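You operate a simulated robot arm through the tools that you are given. There is no shell and no other tool. Be economical: measure what you need, move in short steps, check, and stop when the job is done.

Carry out the task below with a simulated robot arm. There is one attempt and no reset: what you move stays moved.

TASK
Put the 6 A fuse from the top of the trestle table on the small white board and the 10 A fuse on top of the tool battery there.

It is judged by the outcome, as a careful person would: the job done as asked, and still so three seconds after it is handed in. It fails if anything else is knocked over, pushed out of place, dropped, spilled or broken.

THE ROBOT
A 6-joint arm with a two-finger parallel gripper, fixed in place. Base frame: the origin is at the foot of the arm, x ahead of it, y to its left, z up; the work surface is at about z = 0. Lengths are in mm, angles in degrees, forces in N, time in s.
With the tool pointing down near the work surface it reaches from about 140 to 580 mm from the base axis. Its first joint turns from -66.0 to 66.0 degrees. Payload 2.1 kg.
Tool frame: the origin (TCP) lies between the finger pads and is the grasp point; the fingertips stand 30 mm ahead of it; z points along the fingers, y is the line along which they close. The gripper opens to 94 mm. The fingers are 28 mm wide and 10 mm thick; the gripper's body (50 by 96 mm) begins 55 mm behind the TCP.
Orientation is that of the tool frame in the base frame, as a unit quaternion [x, y, z, w]. With the fingers straight down and closing along the base's y, the tool's x points along the base's -x, its y along +y and its z along -z.

THE INTERFACE
- The arm moves only by the tool move_arm. Its argument "motion" is a list that holds one entry, the list of rows, each a list of 4 numbers: the shift along the tool's x, y, z in mm, then the turn about the tool's z in degrees. In form: [[[tx, ty, tz, twist], ...]]. A call has 1 to 10 rows; each row is the pose to reach, as a shift and turn from the pose commanded when the call began, along the tool's axes at that moment. "claw" is the opening, from 0 (shut) to 1 (fully open), set as the call begins (left out, the last holds). A row lasts 0.2 s, in which the tool goes at most 50 mm and 8.6 degrees; a call with a longer step from one row to the next is refused whole, and so is a gripper value outside its range. A pose out of reach is approached as far as the arm can. The call stops where the force on the tool passes 40 N (or 10 N more than at its start, if that is more) or the arm is blocked; 0.2 s more then pass. The fingers move at their own pace (about 72 mm/s each) and stop on an object; they squeeze with about 31 N. The grip force told is the motor's: it shows also when the fingers shut on nothing. Time passes only in rows, and 0.2 s behind the last, so rows that repeat a pose let the fingers close. It gives the time, the measured TCP pose, the force on the tool (base axes), the opening and the grip force at its end, in the units of the frame above (readings bear some noise).
- Cameras (640 x 400 px; columns grow to the right, rows downward): "scene" is fixed at [59.4, -377.9, 466.4]; the picture's right is [0.83, -0.56, 0.00], its down [-0.40, -0.60, -0.70] and it looks along [0.39, 0.58, -0.72] (base axes); focal length 214 px, centre (320, 200). "wrist" rides on the gripper at [-37, 0, -58] in the tool frame; the picture's right is [0.00, -1.00, 0.00], its down [0.97, 0.00, -0.24] and it looks along [0.24, 0.00, 0.97] (tool axes); focal length 218 px, centre (320, 200).
- snapshot(camera): a new picture of that camera. No time passes.
- locate(camera, pixels): there is no depth. For up to 12 entries [column, row, z] of the newest picture of that camera ("zoom" is the newest enlarged one), the place [x, y] in the base frame at which the ray of that pixel passes the height z, good to about 2 mm, but the place of the scene camera against the robot may be out by one fixed shift of up to 18 mm in any direction. No time passes.
- enlarge(camera, box): a new picture of the part [left, top, right, bottom] of that camera's present view, enlarged. No time passes.
- hand_in(): hands the job in; it is judged then, once.

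Work in short steps. Measure before you move; look again where a grasp or a placing could have gone wrong, and mend it. You have 60 turns and 30 pictures in all, the two below and enlarged ones among them. Open the gripper and draw the arm clear of the work before you hand the job in, unless the task says otherwise; then end with one line.

The tools are called after "Call:" by a JSON object that holds its "method" and its "body". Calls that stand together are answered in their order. move_arm: Moves the arm, as the interface text tells. Its arguments: {"type":"object","properties":{"motion":{"type":"array","items":{"type":"array","items":{"type":"array","items":{"type":"number"}}}},"claw":{"type":"number"}},"required":["motion"]} The other tools are called the same way: snapshot (camera) takes a picture; locate (camera, pixels) gives the place at which the rays of pixels pass given heights; enlarge (camera, box) takes an enlarged picture of a part of a camera's view; hand_in () hands the job in.

At the start:

```text
clock: 0.0
tcp_pos: [323.7, -118.8, 314.8]
tool_rot: [-0.001, 1.0, 0.0, 0.0]
ft_force: [0.6, 0.9, 1.3]
opening: 93.9
grip_force: 0.2
```

scene: 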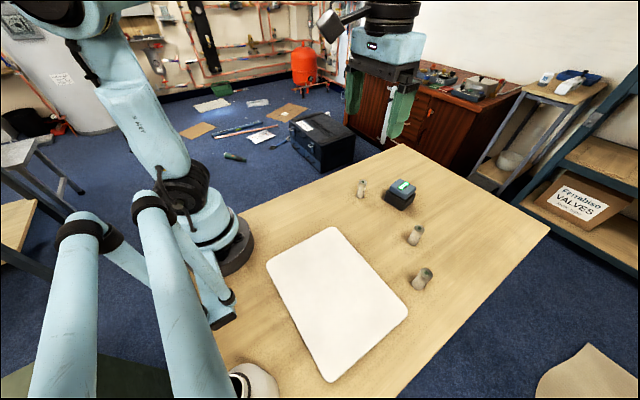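
wrist: 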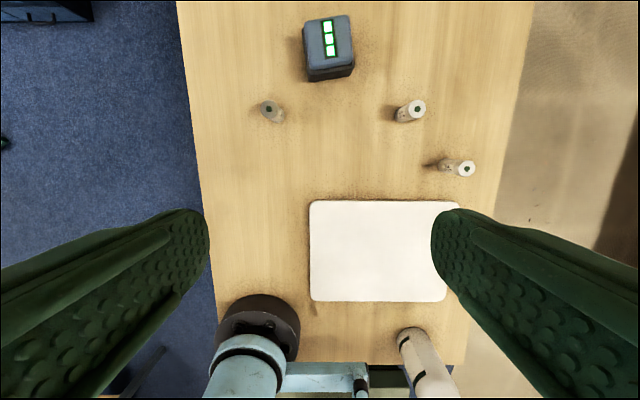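

Three bottle fuses are visible: wrist pixels (271,111), (411,110) and (460,168). I'll enlarge to tell their ratings.

Call:
{"method": "enlarge", "body": {"camera": "wrist", "box": [240, 80, 300, 140]}}

Call:
{"method": "enlarge", "body": {"camera": "wrist", "box": [380, 80, 500, 190]}}

Call:
{"method": "enlarge", "body": {"camera": "scene", "box": [340, 160, 450, 300]}}

```text
6.67 times, centred on (270, 110) of wrist
```

zoom: 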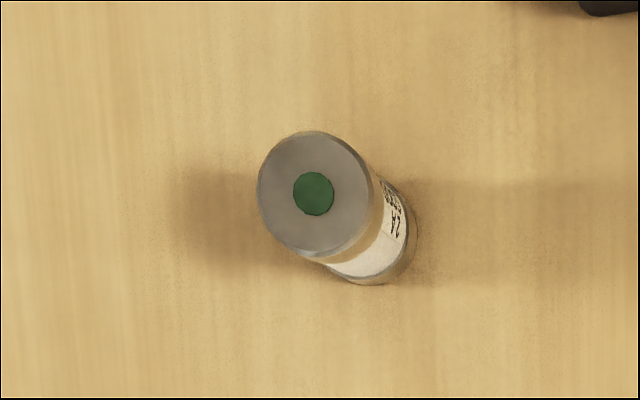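

```text
3.64 times, centred on (440, 135) of wrist
```

zoom: 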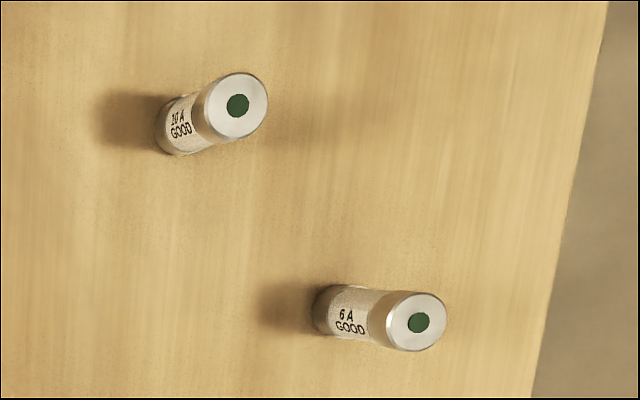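

```text
2.86 times, centred on (395, 230) of scene
```

zoom: 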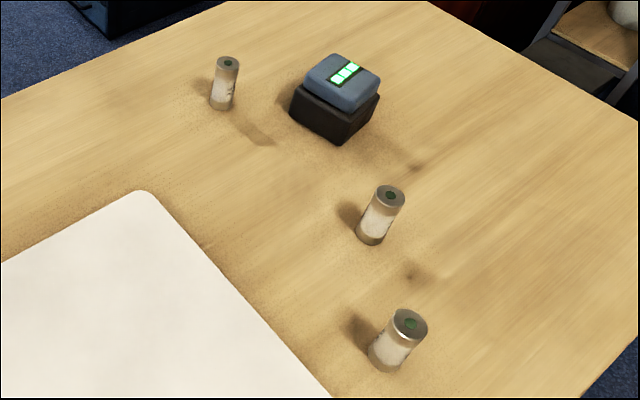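

The (460,168) fuse reads 6 A. The other two need a tighter look.

Call:
{"method": "enlarge", "body": {"camera": "wrist", "box": [394, 98, 430, 124]}}

Call:
{"method": "enlarge", "body": {"camera": "wrist", "box": [266, 100, 290, 124]}}

Call:
{"method": "locate", "body": {"camera": "wrist", "pixels": [[271, 111, 40], [277, 117, 0], [417, 108, 40], [401, 114, 0], [467, 168, 40], [446, 167, 0], [330, 40, 50], [310, 300, 0], [447, 300, 0], [310, 202, 0], [458, 205, 0]]}}

```text
15.38 times, centred on (412, 111) of wrist
```

zoom: 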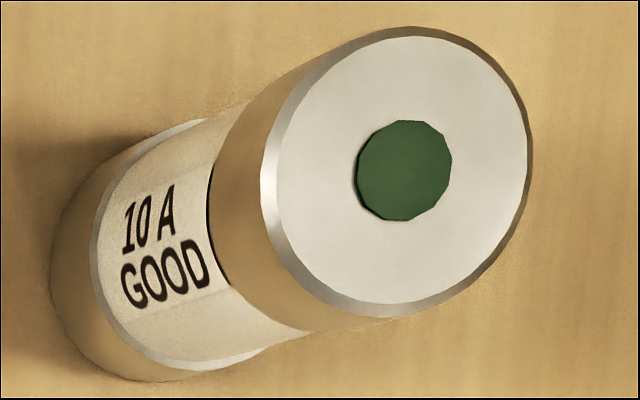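

```text
16.00 times, centred on (278, 112) of wrist
```

zoom: 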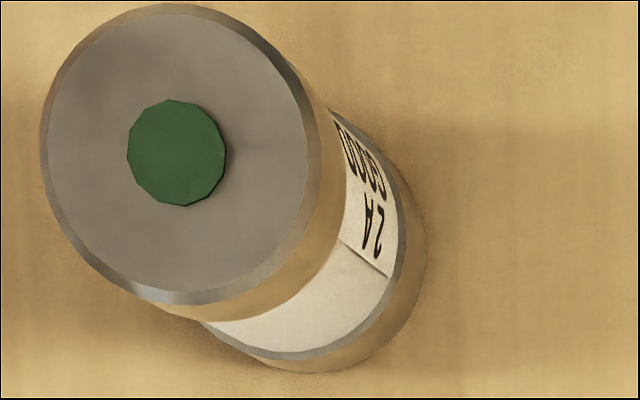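

```text
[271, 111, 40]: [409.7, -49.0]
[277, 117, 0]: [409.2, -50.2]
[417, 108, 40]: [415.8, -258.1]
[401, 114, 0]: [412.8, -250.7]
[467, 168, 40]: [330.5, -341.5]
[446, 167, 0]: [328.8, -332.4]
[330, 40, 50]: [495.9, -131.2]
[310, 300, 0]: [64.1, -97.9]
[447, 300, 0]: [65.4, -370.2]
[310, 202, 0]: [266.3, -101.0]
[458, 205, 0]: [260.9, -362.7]
```

Ratings: 6 A at about (331,-333), 10 A at about (412,-253), 2 A left alone; fuse height is about 50. I move above the 6 A fuse and look again.

Call:
{"method": "move_arm", "body": {"motion": [[[-1, -36, 22, 0], [-2, -72, 44, 0], [-4, -108, 66, 0], [-5, -144, 88, 0], [-6, -180, 110, 0], [-7.3, -214.7, 134.8, 0], [-7.3, -214.7, 134.8, 0]]], "claw": 1}}

Call:
{"method": "snapshot", "body": {"camera": "wrist"}}

```text
clock: 1.6
tcp_pos: [333.5, -334.2, 180.7]
tool_rot: [0.0, 1.0, 0.001, 0.0]
ft_force: [0.2, 0.4, -0.7]
opening: 94.1
grip_force: 0.1
```

```text
22 pictures are left
```

wrist: 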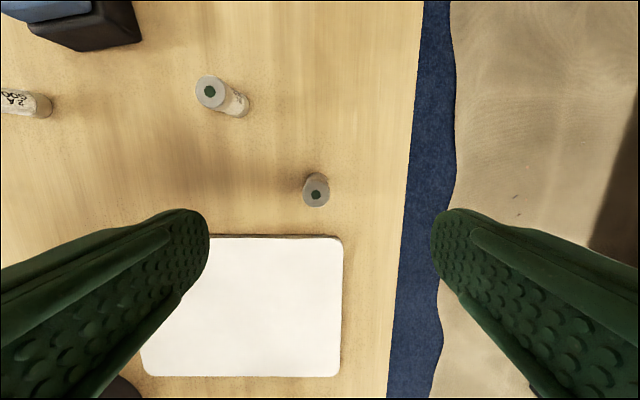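

The 6 A fuse top is at (316,194), close to under the tool. I locate it, the 10 A fuse, and the board corners.

Call:
{"method": "locate", "body": {"camera": "wrist", "pixels": [[316, 194, 40], [316, 194, 50], [316, 182, 0], [210, 92, 50], [236, 103, 0], [342, 238, 0], [204, 236, 0], [148, 376, 0], [341, 376, 0], [330, 376, 0]]}}

Call:
{"method": "enlarge", "body": {"camera": "wrist", "box": [190, 65, 350, 245]}}

```text
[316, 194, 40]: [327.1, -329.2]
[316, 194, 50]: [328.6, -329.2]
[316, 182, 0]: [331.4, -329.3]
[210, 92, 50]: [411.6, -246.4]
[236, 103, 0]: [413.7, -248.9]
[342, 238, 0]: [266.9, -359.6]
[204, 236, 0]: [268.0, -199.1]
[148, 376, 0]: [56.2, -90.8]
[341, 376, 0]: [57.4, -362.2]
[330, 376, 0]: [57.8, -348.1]
```

```text
2.22 times, centred on (270, 155) of wrist
```

zoom: 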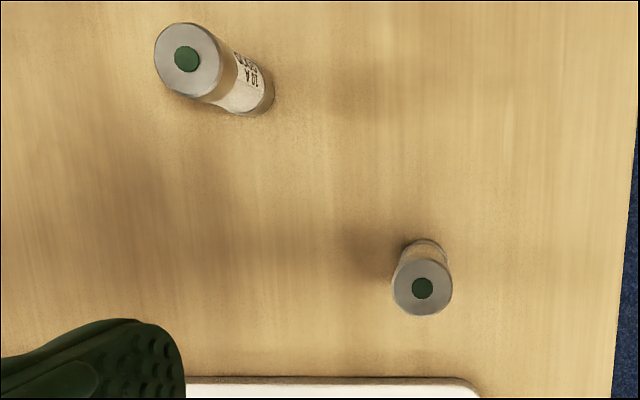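

6 A fuse is at about (329,-329.5). I shift over it and descend to TCP z about 37, then close.

Call:
{"method": "move_arm", "body": {"motion": [[[3, 4.3, 20, 0], [3, 4.3, 60, 0], [3, 4.3, 100, 0], [3, 4.3, 125, 0], [3, 4.3, 143, 0], [3, 4.3, 143, 0]]]}}

Call:
{"method": "snapshot", "body": {"camera": "wrist"}}

```text
clock: 3.0
tcp_pos: [329.6, -327.8, 36.2]
tool_rot: [0.0, 1.0, 0.0, 0.0]
ft_force: [-0.2, -0.1, 0.5]
opening: 93.8
grip_force: 0.1
```

```text
20 pictures are left
```

wrist: 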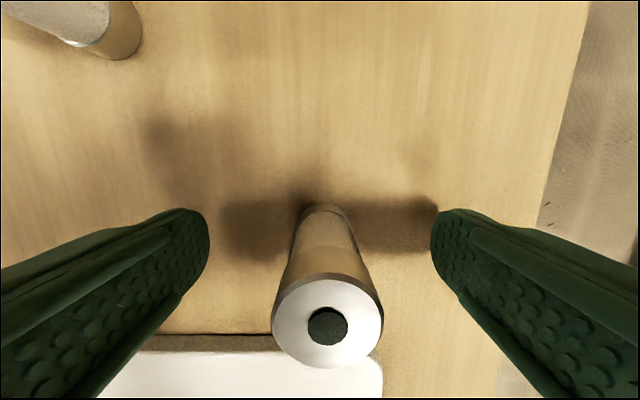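

Fuse is between the pads (top at (327,323)). I close the gripper.

Call:
{"method": "move_arm", "body": {"motion": [[[3, -1.5, 0, 0], [3, -1.5, 0, 0], [3, -1.5, 0, 0], [3, -1.5, 0, 0]]], "claw": 0}}

```text
clock: 4.0
tcp_pos: [325.3, -329.3, 37.1]
tool_rot: [0.0, 1.0, 0.001, 0.001]
ft_force: [-0.3, -0.4, 0.1]
opening: 23.4
grip_force: 31.0
```

Gripped (opening 23.4). I lift 60 mm and carry it over the board to about (215,-240).

Call:
{"method": "move_arm", "body": {"motion": [[[0, 0, -30, 0], [0, 0, -60, 0], [35, 28, -60, 0], [70, 56, -60, 0], [105, 85, -60, 0], [110, 90, -60, 0], [110, 90, -60, 0]]]}}

Call:
{"method": "snapshot", "body": {"camera": "scene"}}

Call:
{"method": "snapshot", "body": {"camera": "wrist"}}

```text
clock: 5.6
tcp_pos: [214.8, -240.5, 96.6]
tool_rot: [0.0, 1.0, 0.0, 0.0]
ft_force: [-0.9, -1.6, -0.9]
opening: 23.4
grip_force: 31.4
```

```text
19 pictures are left
```

scene: 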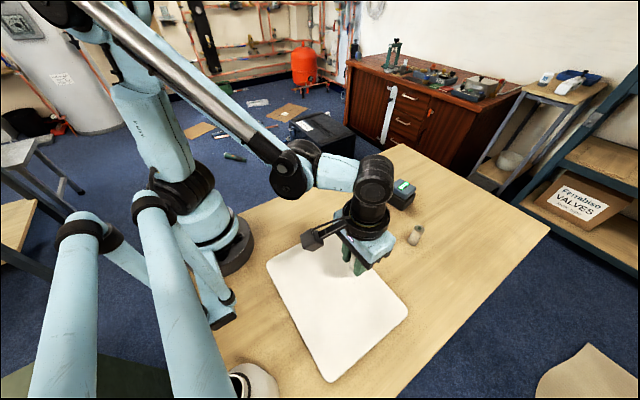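

```text
18 pictures are left
```

wrist: 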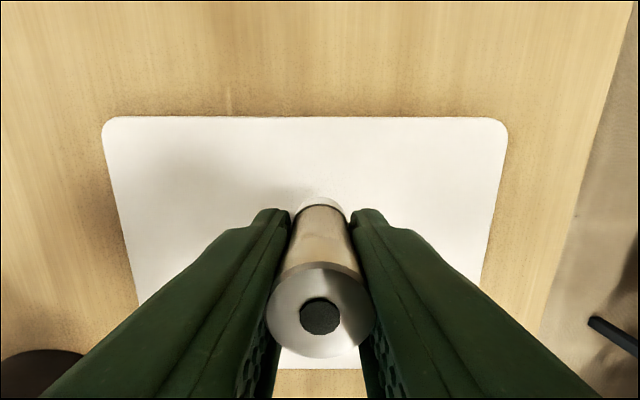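

The fuse hangs upright over the board. I descend to about 10 mm above table level, watching force.

Call:
{"method": "move_arm", "body": {"motion": [[[0, 0, 30, 0], [0, 0, 44, 0], [0, 0, 48, 0], [0, 0, 50, 0], [0, 0, 50, 0]]]}}

Call:
{"method": "snapshot", "body": {"camera": "wrist"}}

```text
clock: 6.6
tcp_pos: [216.2, -240.7, 49.7]
tool_rot: [0.0, 1.0, 0.001, -0.001]
ft_force: [-1.4, 0.9, 21.0]
opening: 23.5
grip_force: 31.3
stopped in row 4: the force on the tool passed its limit (the readings are from after the stop); the commanded pose is now the measured one
```

```text
17 pictures are left
```

wrist: 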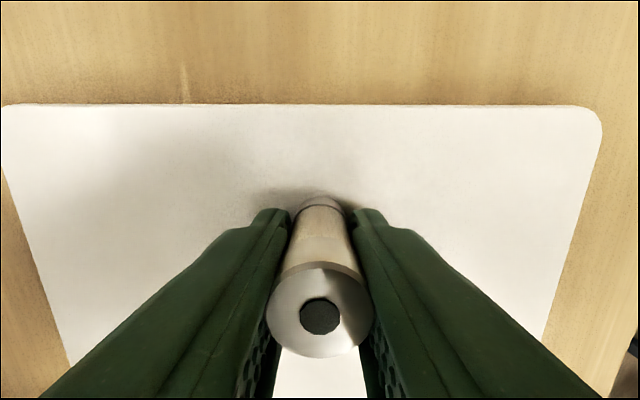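

Contact on the board (it's about 12 mm thick). I ease up half a mm and open.

Call:
{"method": "move_arm", "body": {"motion": [[[0, 0, -0.5, 0], [0, 0, -0.5, 0]]]}}

Call:
{"method": "move_arm", "body": {"motion": [[[0, 0, 0, 0], [0, 0, 0, 0], [0, 0, 0, 0]]], "claw": 0.7}}

Call:
{"method": "move_arm", "body": {"motion": [[[0, 0, -15, 0], [0, 0, -40, 0], [0, 0, -80, 0], [0, 0, -110, 0], [0, 0, -110, 0]]]}}

Call:
{"method": "snapshot", "body": {"camera": "wrist"}}

```text
clock: 7.2
tcp_pos: [216.0, -240.3, 49.5]
tool_rot: [0.0, 1.0, 0.0, 0.0]
ft_force: [0.5, -2.1, 9.3]
opening: 23.2
grip_force: 31.0
```

```text
clock: 8.0
tcp_pos: [215.5, -240.7, 49.3]
tool_rot: [0.0, 1.0, 0.001, 0.0]
ft_force: [-0.9, 0.5, -0.4]
opening: 65.7
grip_force: 0.1
```

```text
clock: 9.2
tcp_pos: [216.1, -240.3, 159.2]
tool_rot: [0.001, 1.0, 0.001, -0.001]
ft_force: [-0.7, 0.0, 0.5]
opening: 65.6
grip_force: 0.0
```

```text
16 pictures are left
```

wrist: 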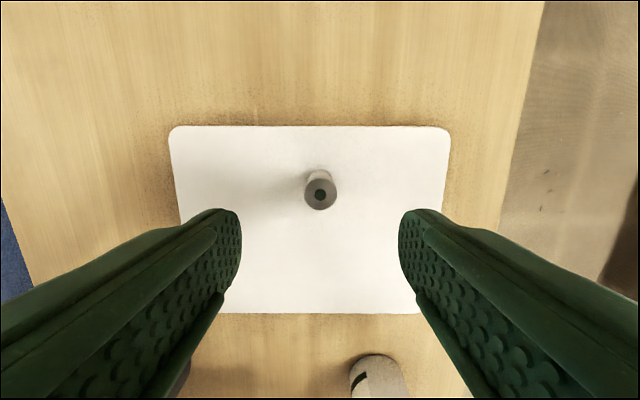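

The 6 A fuse stands on the board. Next, hover over the 10 A fuse at about (411,-248).

Call:
{"method": "move_arm", "body": {"motion": [[[-39, -1, -10, 0], [-78, -3, -20, 0], [-117, -4, -20, 0], [-156, -6, -20, 0], [-195, -7.5, -20, 0], [-195, -7.5, -20, 0]]], "claw": 0.85}}

Call:
{"method": "snapshot", "body": {"camera": "wrist"}}

```text
clock: 10.6
tcp_pos: [412.1, -248.8, 180.3]
tool_rot: [-0.001, 1.0, 0.001, -0.001]
ft_force: [-0.2, 0.0, 0.0]
opening: 79.8
grip_force: 0.1
```

```text
15 pictures are left
```

wrist: 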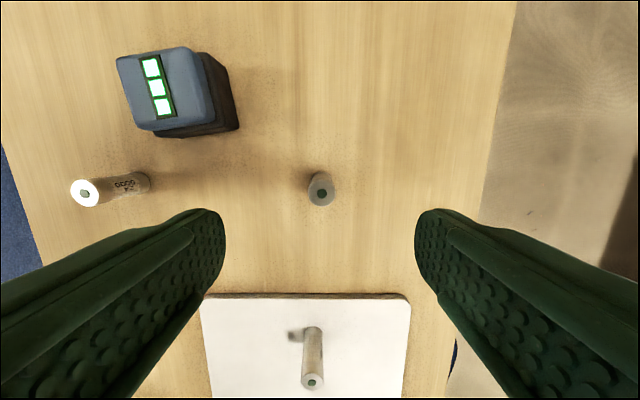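

Call:
{"method": "locate", "body": {"camera": "wrist", "pixels": [[321, 193, 50], [321, 182, 0], [116, 60, 55], [190, 48, 55], [214, 118, 55], [137, 128, 55], [203, 52, 0], [228, 70, 0], [239, 126, 0], [155, 138, 0]]}}

Call:
{"method": "enlarge", "body": {"camera": "wrist", "box": [100, 30, 260, 150]}}

```text
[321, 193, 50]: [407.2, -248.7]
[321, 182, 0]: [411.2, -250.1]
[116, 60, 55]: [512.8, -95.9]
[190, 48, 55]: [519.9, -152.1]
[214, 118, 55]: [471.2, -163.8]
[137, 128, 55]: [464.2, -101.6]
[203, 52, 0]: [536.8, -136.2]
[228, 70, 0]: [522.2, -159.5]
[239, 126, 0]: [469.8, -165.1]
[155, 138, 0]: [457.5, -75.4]
```

```text
3.33 times, centred on (180, 90) of wrist
```

zoom: 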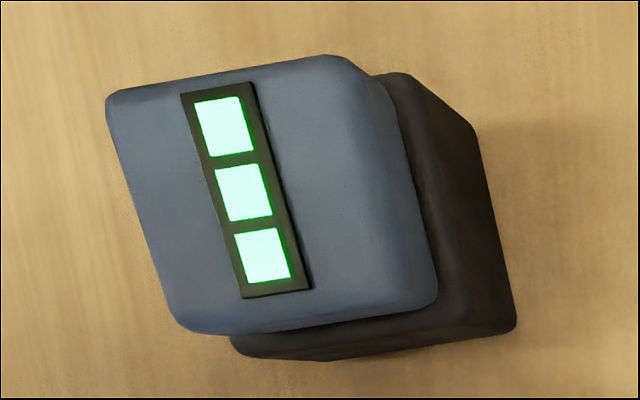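

10 A fuse at about (408.5,-249). I descend onto it and close.

Call:
{"method": "move_arm", "body": {"motion": [[[2.5, -0.5, 20, 0], [2.5, -0.5, 60, 0], [2.5, -0.5, 100, 0], [2.5, -0.5, 125, 0], [2.5, -0.5, 142, 0], [2.5, -0.5, 142, 0]]]}}

Call:
{"method": "move_arm", "body": {"motion": [[[0, 0, 0, 0], [0, 0, 0, 0], [0, 0, 0, 0], [0, 0, 0, 0]]], "claw": 0}}

Call:
{"method": "move_arm", "body": {"motion": [[[0, 0, -20, 0], [0, 0, -60, 0], [0, 0, -100, 0], [0, 0, -140, 0], [0, 0, -170, 0], [-20, 20, -170, 0], [-40, 45, -170, 0], [-60, 70, -170, 0], [-60, 70, -170, 0]]]}}

Call:
{"method": "snapshot", "body": {"camera": "wrist"}}

```text
clock: 12.0
tcp_pos: [408.5, -248.3, 38.3]
tool_rot: [0.0, 1.0, 0.001, 0.001]
ft_force: [0.0, 0.2, 0.2]
opening: 80.0
grip_force: 0.0
```

```text
clock: 13.0
tcp_pos: [408.8, -248.7, 37.7]
tool_rot: [0.001, 1.0, 0.001, -0.001]
ft_force: [-0.8, -0.4, 0.3]
opening: 23.1
grip_force: 31.6
```

```text
clock: 15.0
tcp_pos: [468.7, -179.1, 207.7]
tool_rot: [0.0, 1.0, 0.0, 0.0]
ft_force: [-0.3, 0.3, -1.1]
opening: 23.0
grip_force: 30.9
```

```text
13 pictures are left
```

wrist: 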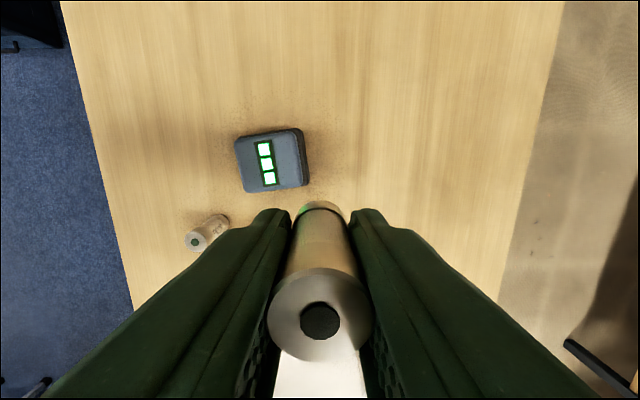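

Triangulating the strip's centre in the two views gives battery top z ≈ 62, centre about (490,-129). I check the top's corners.

Call:
{"method": "enlarge", "body": {"camera": "wrist", "box": [210, 110, 330, 210]}}

Call:
{"method": "locate", "body": {"camera": "wrist", "pixels": [[266, 163, 62], [236, 138, 62], [296, 130, 62], [303, 185, 62], [244, 193, 62], [264, 142, 62], [269, 185, 62], [208, 232, 50], [195, 241, 50]]}}

```text
4.00 times, centred on (270, 160) of wrist
```

zoom: 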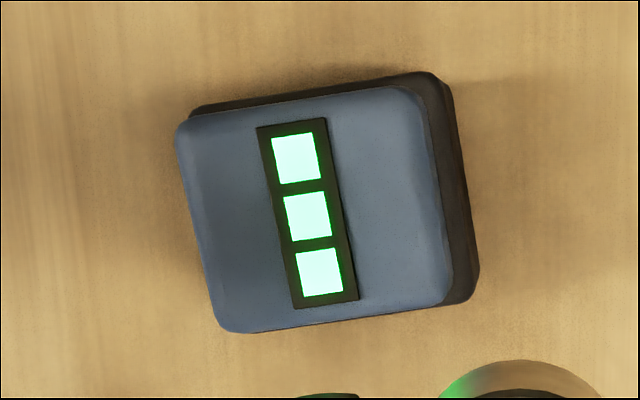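

```text
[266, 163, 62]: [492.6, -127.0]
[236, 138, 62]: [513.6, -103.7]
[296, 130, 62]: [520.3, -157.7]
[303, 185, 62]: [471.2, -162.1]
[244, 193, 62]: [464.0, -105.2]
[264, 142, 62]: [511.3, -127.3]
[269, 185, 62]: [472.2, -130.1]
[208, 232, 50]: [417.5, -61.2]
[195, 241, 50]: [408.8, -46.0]
```

Top spans about x 466–518, y -104 to -161; I'll aim for the indicator strip's middle (492,-128.5), well inside. I move over and lower to about 12 mm above.

Call:
{"method": "move_arm", "body": {"motion": [[[-12, 25, 0, 0], [-23.5, 50, 0, 0], [-23.5, 50, 40, 0], [-23.5, 50, 70, 0], [-23.5, 50, 92, 0], [-23.5, 50, 92, 0]]]}}

Call:
{"method": "snapshot", "body": {"camera": "wrist"}}

Call:
{"method": "enlarge", "body": {"camera": "scene", "box": [340, 130, 480, 230]}}

```text
clock: 16.4
tcp_pos: [491.4, -128.1, 115.9]
tool_rot: [-0.001, 1.0, 0.001, -0.002]
ft_force: [0.2, -0.5, -1.4]
opening: 23.2
grip_force: 30.7
```

```text
11 pictures are left
```

wrist: 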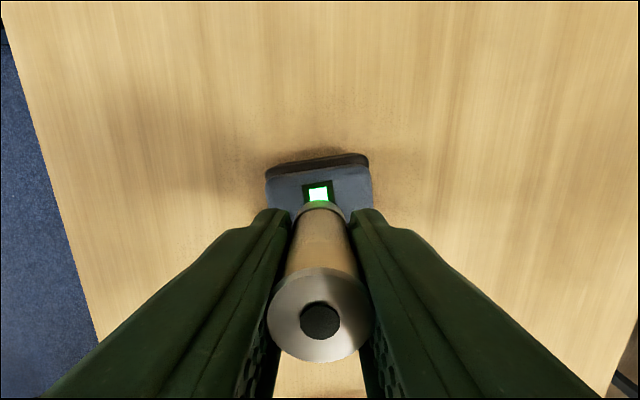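

```text
4.00 times, centred on (410, 180) of scene
```

zoom: 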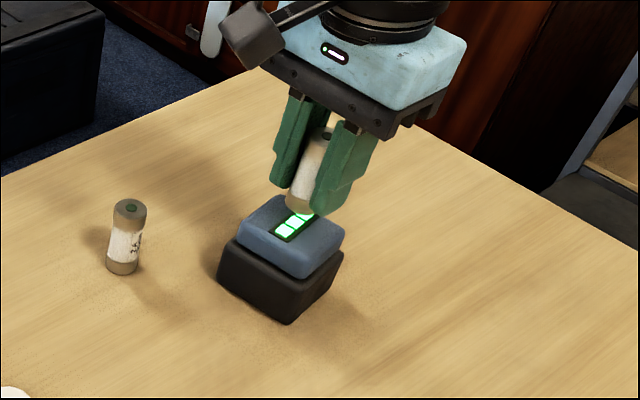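

Aligned over the strip. I lower gently in small steps, checking force.

Call:
{"method": "move_arm", "body": {"motion": [[[0, 0, 3, 0], [0, 0, 6, 0], [0, 0, 8, 0], [0, 0, 10, 0], [0, 0, 10, 0]]]}}

```text
clock: 17.6
tcp_pos: [492.4, -127.6, 105.5]
tool_rot: [0.0, 1.0, 0.0, -0.001]
ft_force: [-0.7, -0.2, -0.5]
opening: 23.2
grip_force: 31.1
```

Call:
{"method": "move_arm", "body": {"motion": [[[0, 0, 1, 0], [0, 0, 2, 0], [0, 0, 3, 0], [0, 0, 3, 0]]]}}

Call:
{"method": "enlarge", "body": {"camera": "scene", "box": [370, 150, 450, 215]}}

```text
clock: 18.6
tcp_pos: [491.5, -128.6, 102.7]
tool_rot: [0.0, 1.0, 0.001, 0.0]
ft_force: [-0.1, -0.2, 0.0]
opening: 23.2
grip_force: 31.1
```

```text
6.15 times, centred on (410, 182) of scene
```

zoom: 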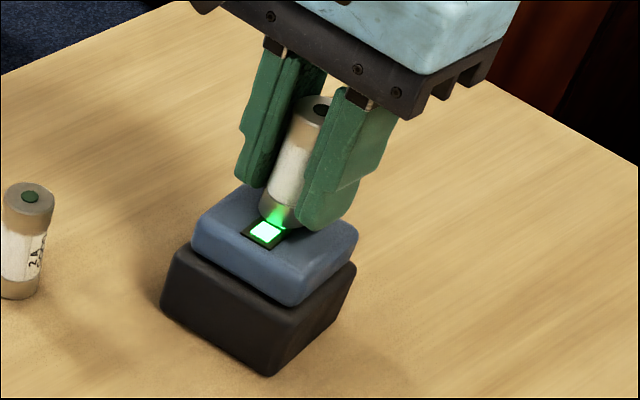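

No contact yet; I continue in 0.7 mm steps.

Call:
{"method": "move_arm", "body": {"motion": [[[0, 0, 0.7, 0], [0, 0, 1.4, 0], [0, 0, 2, 0], [0, 0, 2, 0]]]}}

```text
clock: 19.6
tcp_pos: [492.1, -128.4, 101.3]
tool_rot: [0.001, 1.0, 0.001, 0.0]
ft_force: [-1.2, -0.4, -0.3]
opening: 23.2
grip_force: 31.2
```

Call:
{"method": "move_arm", "body": {"motion": [[[0, 0, 0.7, 0], [0, 0, 1.4, 0], [0, 0, 2, 0], [0, 0, 2, 0]]]}}

```text
clock: 20.6
tcp_pos: [492.5, -127.9, 99.6]
tool_rot: [0.0, 1.0, 0.001, -0.001]
ft_force: [-0.5, 0.3, 11.9]
opening: 23.2
grip_force: 31.2
stopped in row 4: the force on the tool passed its limit (the readings are from after the stop); the commanded pose is now the measured one
```

Contact at z ≈ 99.6. I open gently and back off upward.

Call:
{"method": "move_arm", "body": {"motion": [[[0, 0, -0.2, 0], [0, 0, -0.2, 0]]]}}

Call:
{"method": "move_arm", "body": {"motion": [[[0, 0, 0, 0], [0, 0, 0, 0], [0, 0, 0, 0]]], "claw": 0.65}}

Call:
{"method": "move_arm", "body": {"motion": [[[0, 0, -10, 0], [0, 0, -30, 0], [0, 0, -60, 0], [0, 0, -100, 0], [0, 0, -120, 0], [30, 0, -130, 0], [60, 0, -130, 0], [60, 0, -130, 0]]]}}

Call:
{"method": "snapshot", "body": {"camera": "wrist"}}

Call:
{"method": "snapshot", "body": {"camera": "scene"}}

```text
clock: 21.2
tcp_pos: [491.5, -128.3, 99.7]
tool_rot: [0.0, 1.0, 0.0, -0.002]
ft_force: [-1.4, 0.0, 11.9]
opening: 23.0
grip_force: 31.4
```

```text
clock: 22.0
tcp_pos: [492.3, -128.8, 100.3]
tool_rot: [0.0, 1.0, 0.001, -0.001]
ft_force: [0.4, -0.1, -0.6]
opening: 60.9
grip_force: 0.0
```

```text
clock: 23.8
tcp_pos: [431.7, -130.1, 229.8]
tool_rot: [0.0, 1.0, 0.001, -0.001]
ft_force: [-0.5, -0.2, 0.4]
opening: 60.9
grip_force: 0.0
```

```text
8 pictures are left
```

wrist: 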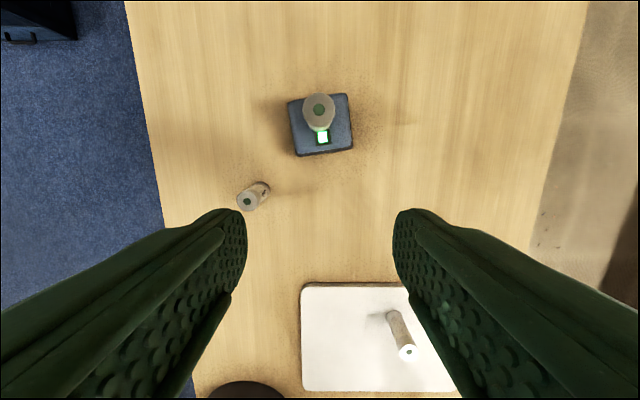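

```text
7 pictures are left
```

scene: 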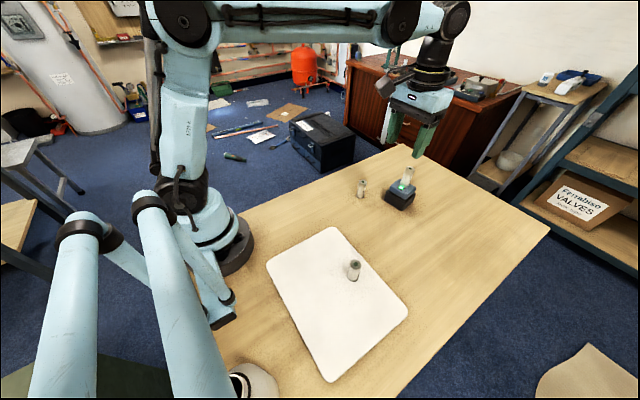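

Both fuses stand where asked, and nothing else has moved. One close look confirms whether the 10 A is steady, after letting some time pass and opening.

Call:
{"method": "move_arm", "body": {"motion": [[[30, 0, -20, 0], [60, 0, -40, 0], [60, 0, -40, 0], [60, 0, -40, 0], [60, 0, -40, 0]]], "claw": 1}}

Call:
{"method": "enlarge", "body": {"camera": "scene", "box": [330, 140, 450, 290]}}

```text
clock: 25.0
tcp_pos: [372.4, -129.4, 270.2]
tool_rot: [0.0, 1.0, 0.001, -0.001]
ft_force: [0.5, 0.1, 0.9]
opening: 94.0
grip_force: 0.0
```

```text
2.67 times, centred on (390, 215) of scene
```

zoom: 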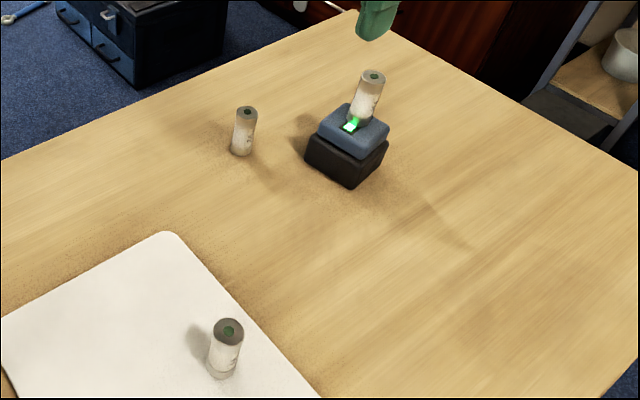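

Both fuses are upright and steady, and the arm is clear. I hand the job in.

Call:
{"method": "hand_in", "body": {}}

```text
The job is handed in.
```

The 6 A fuse is standing on the white board and the 10 A fuse is standing on top of the tool battery; the 2 A fuse was left where it was.
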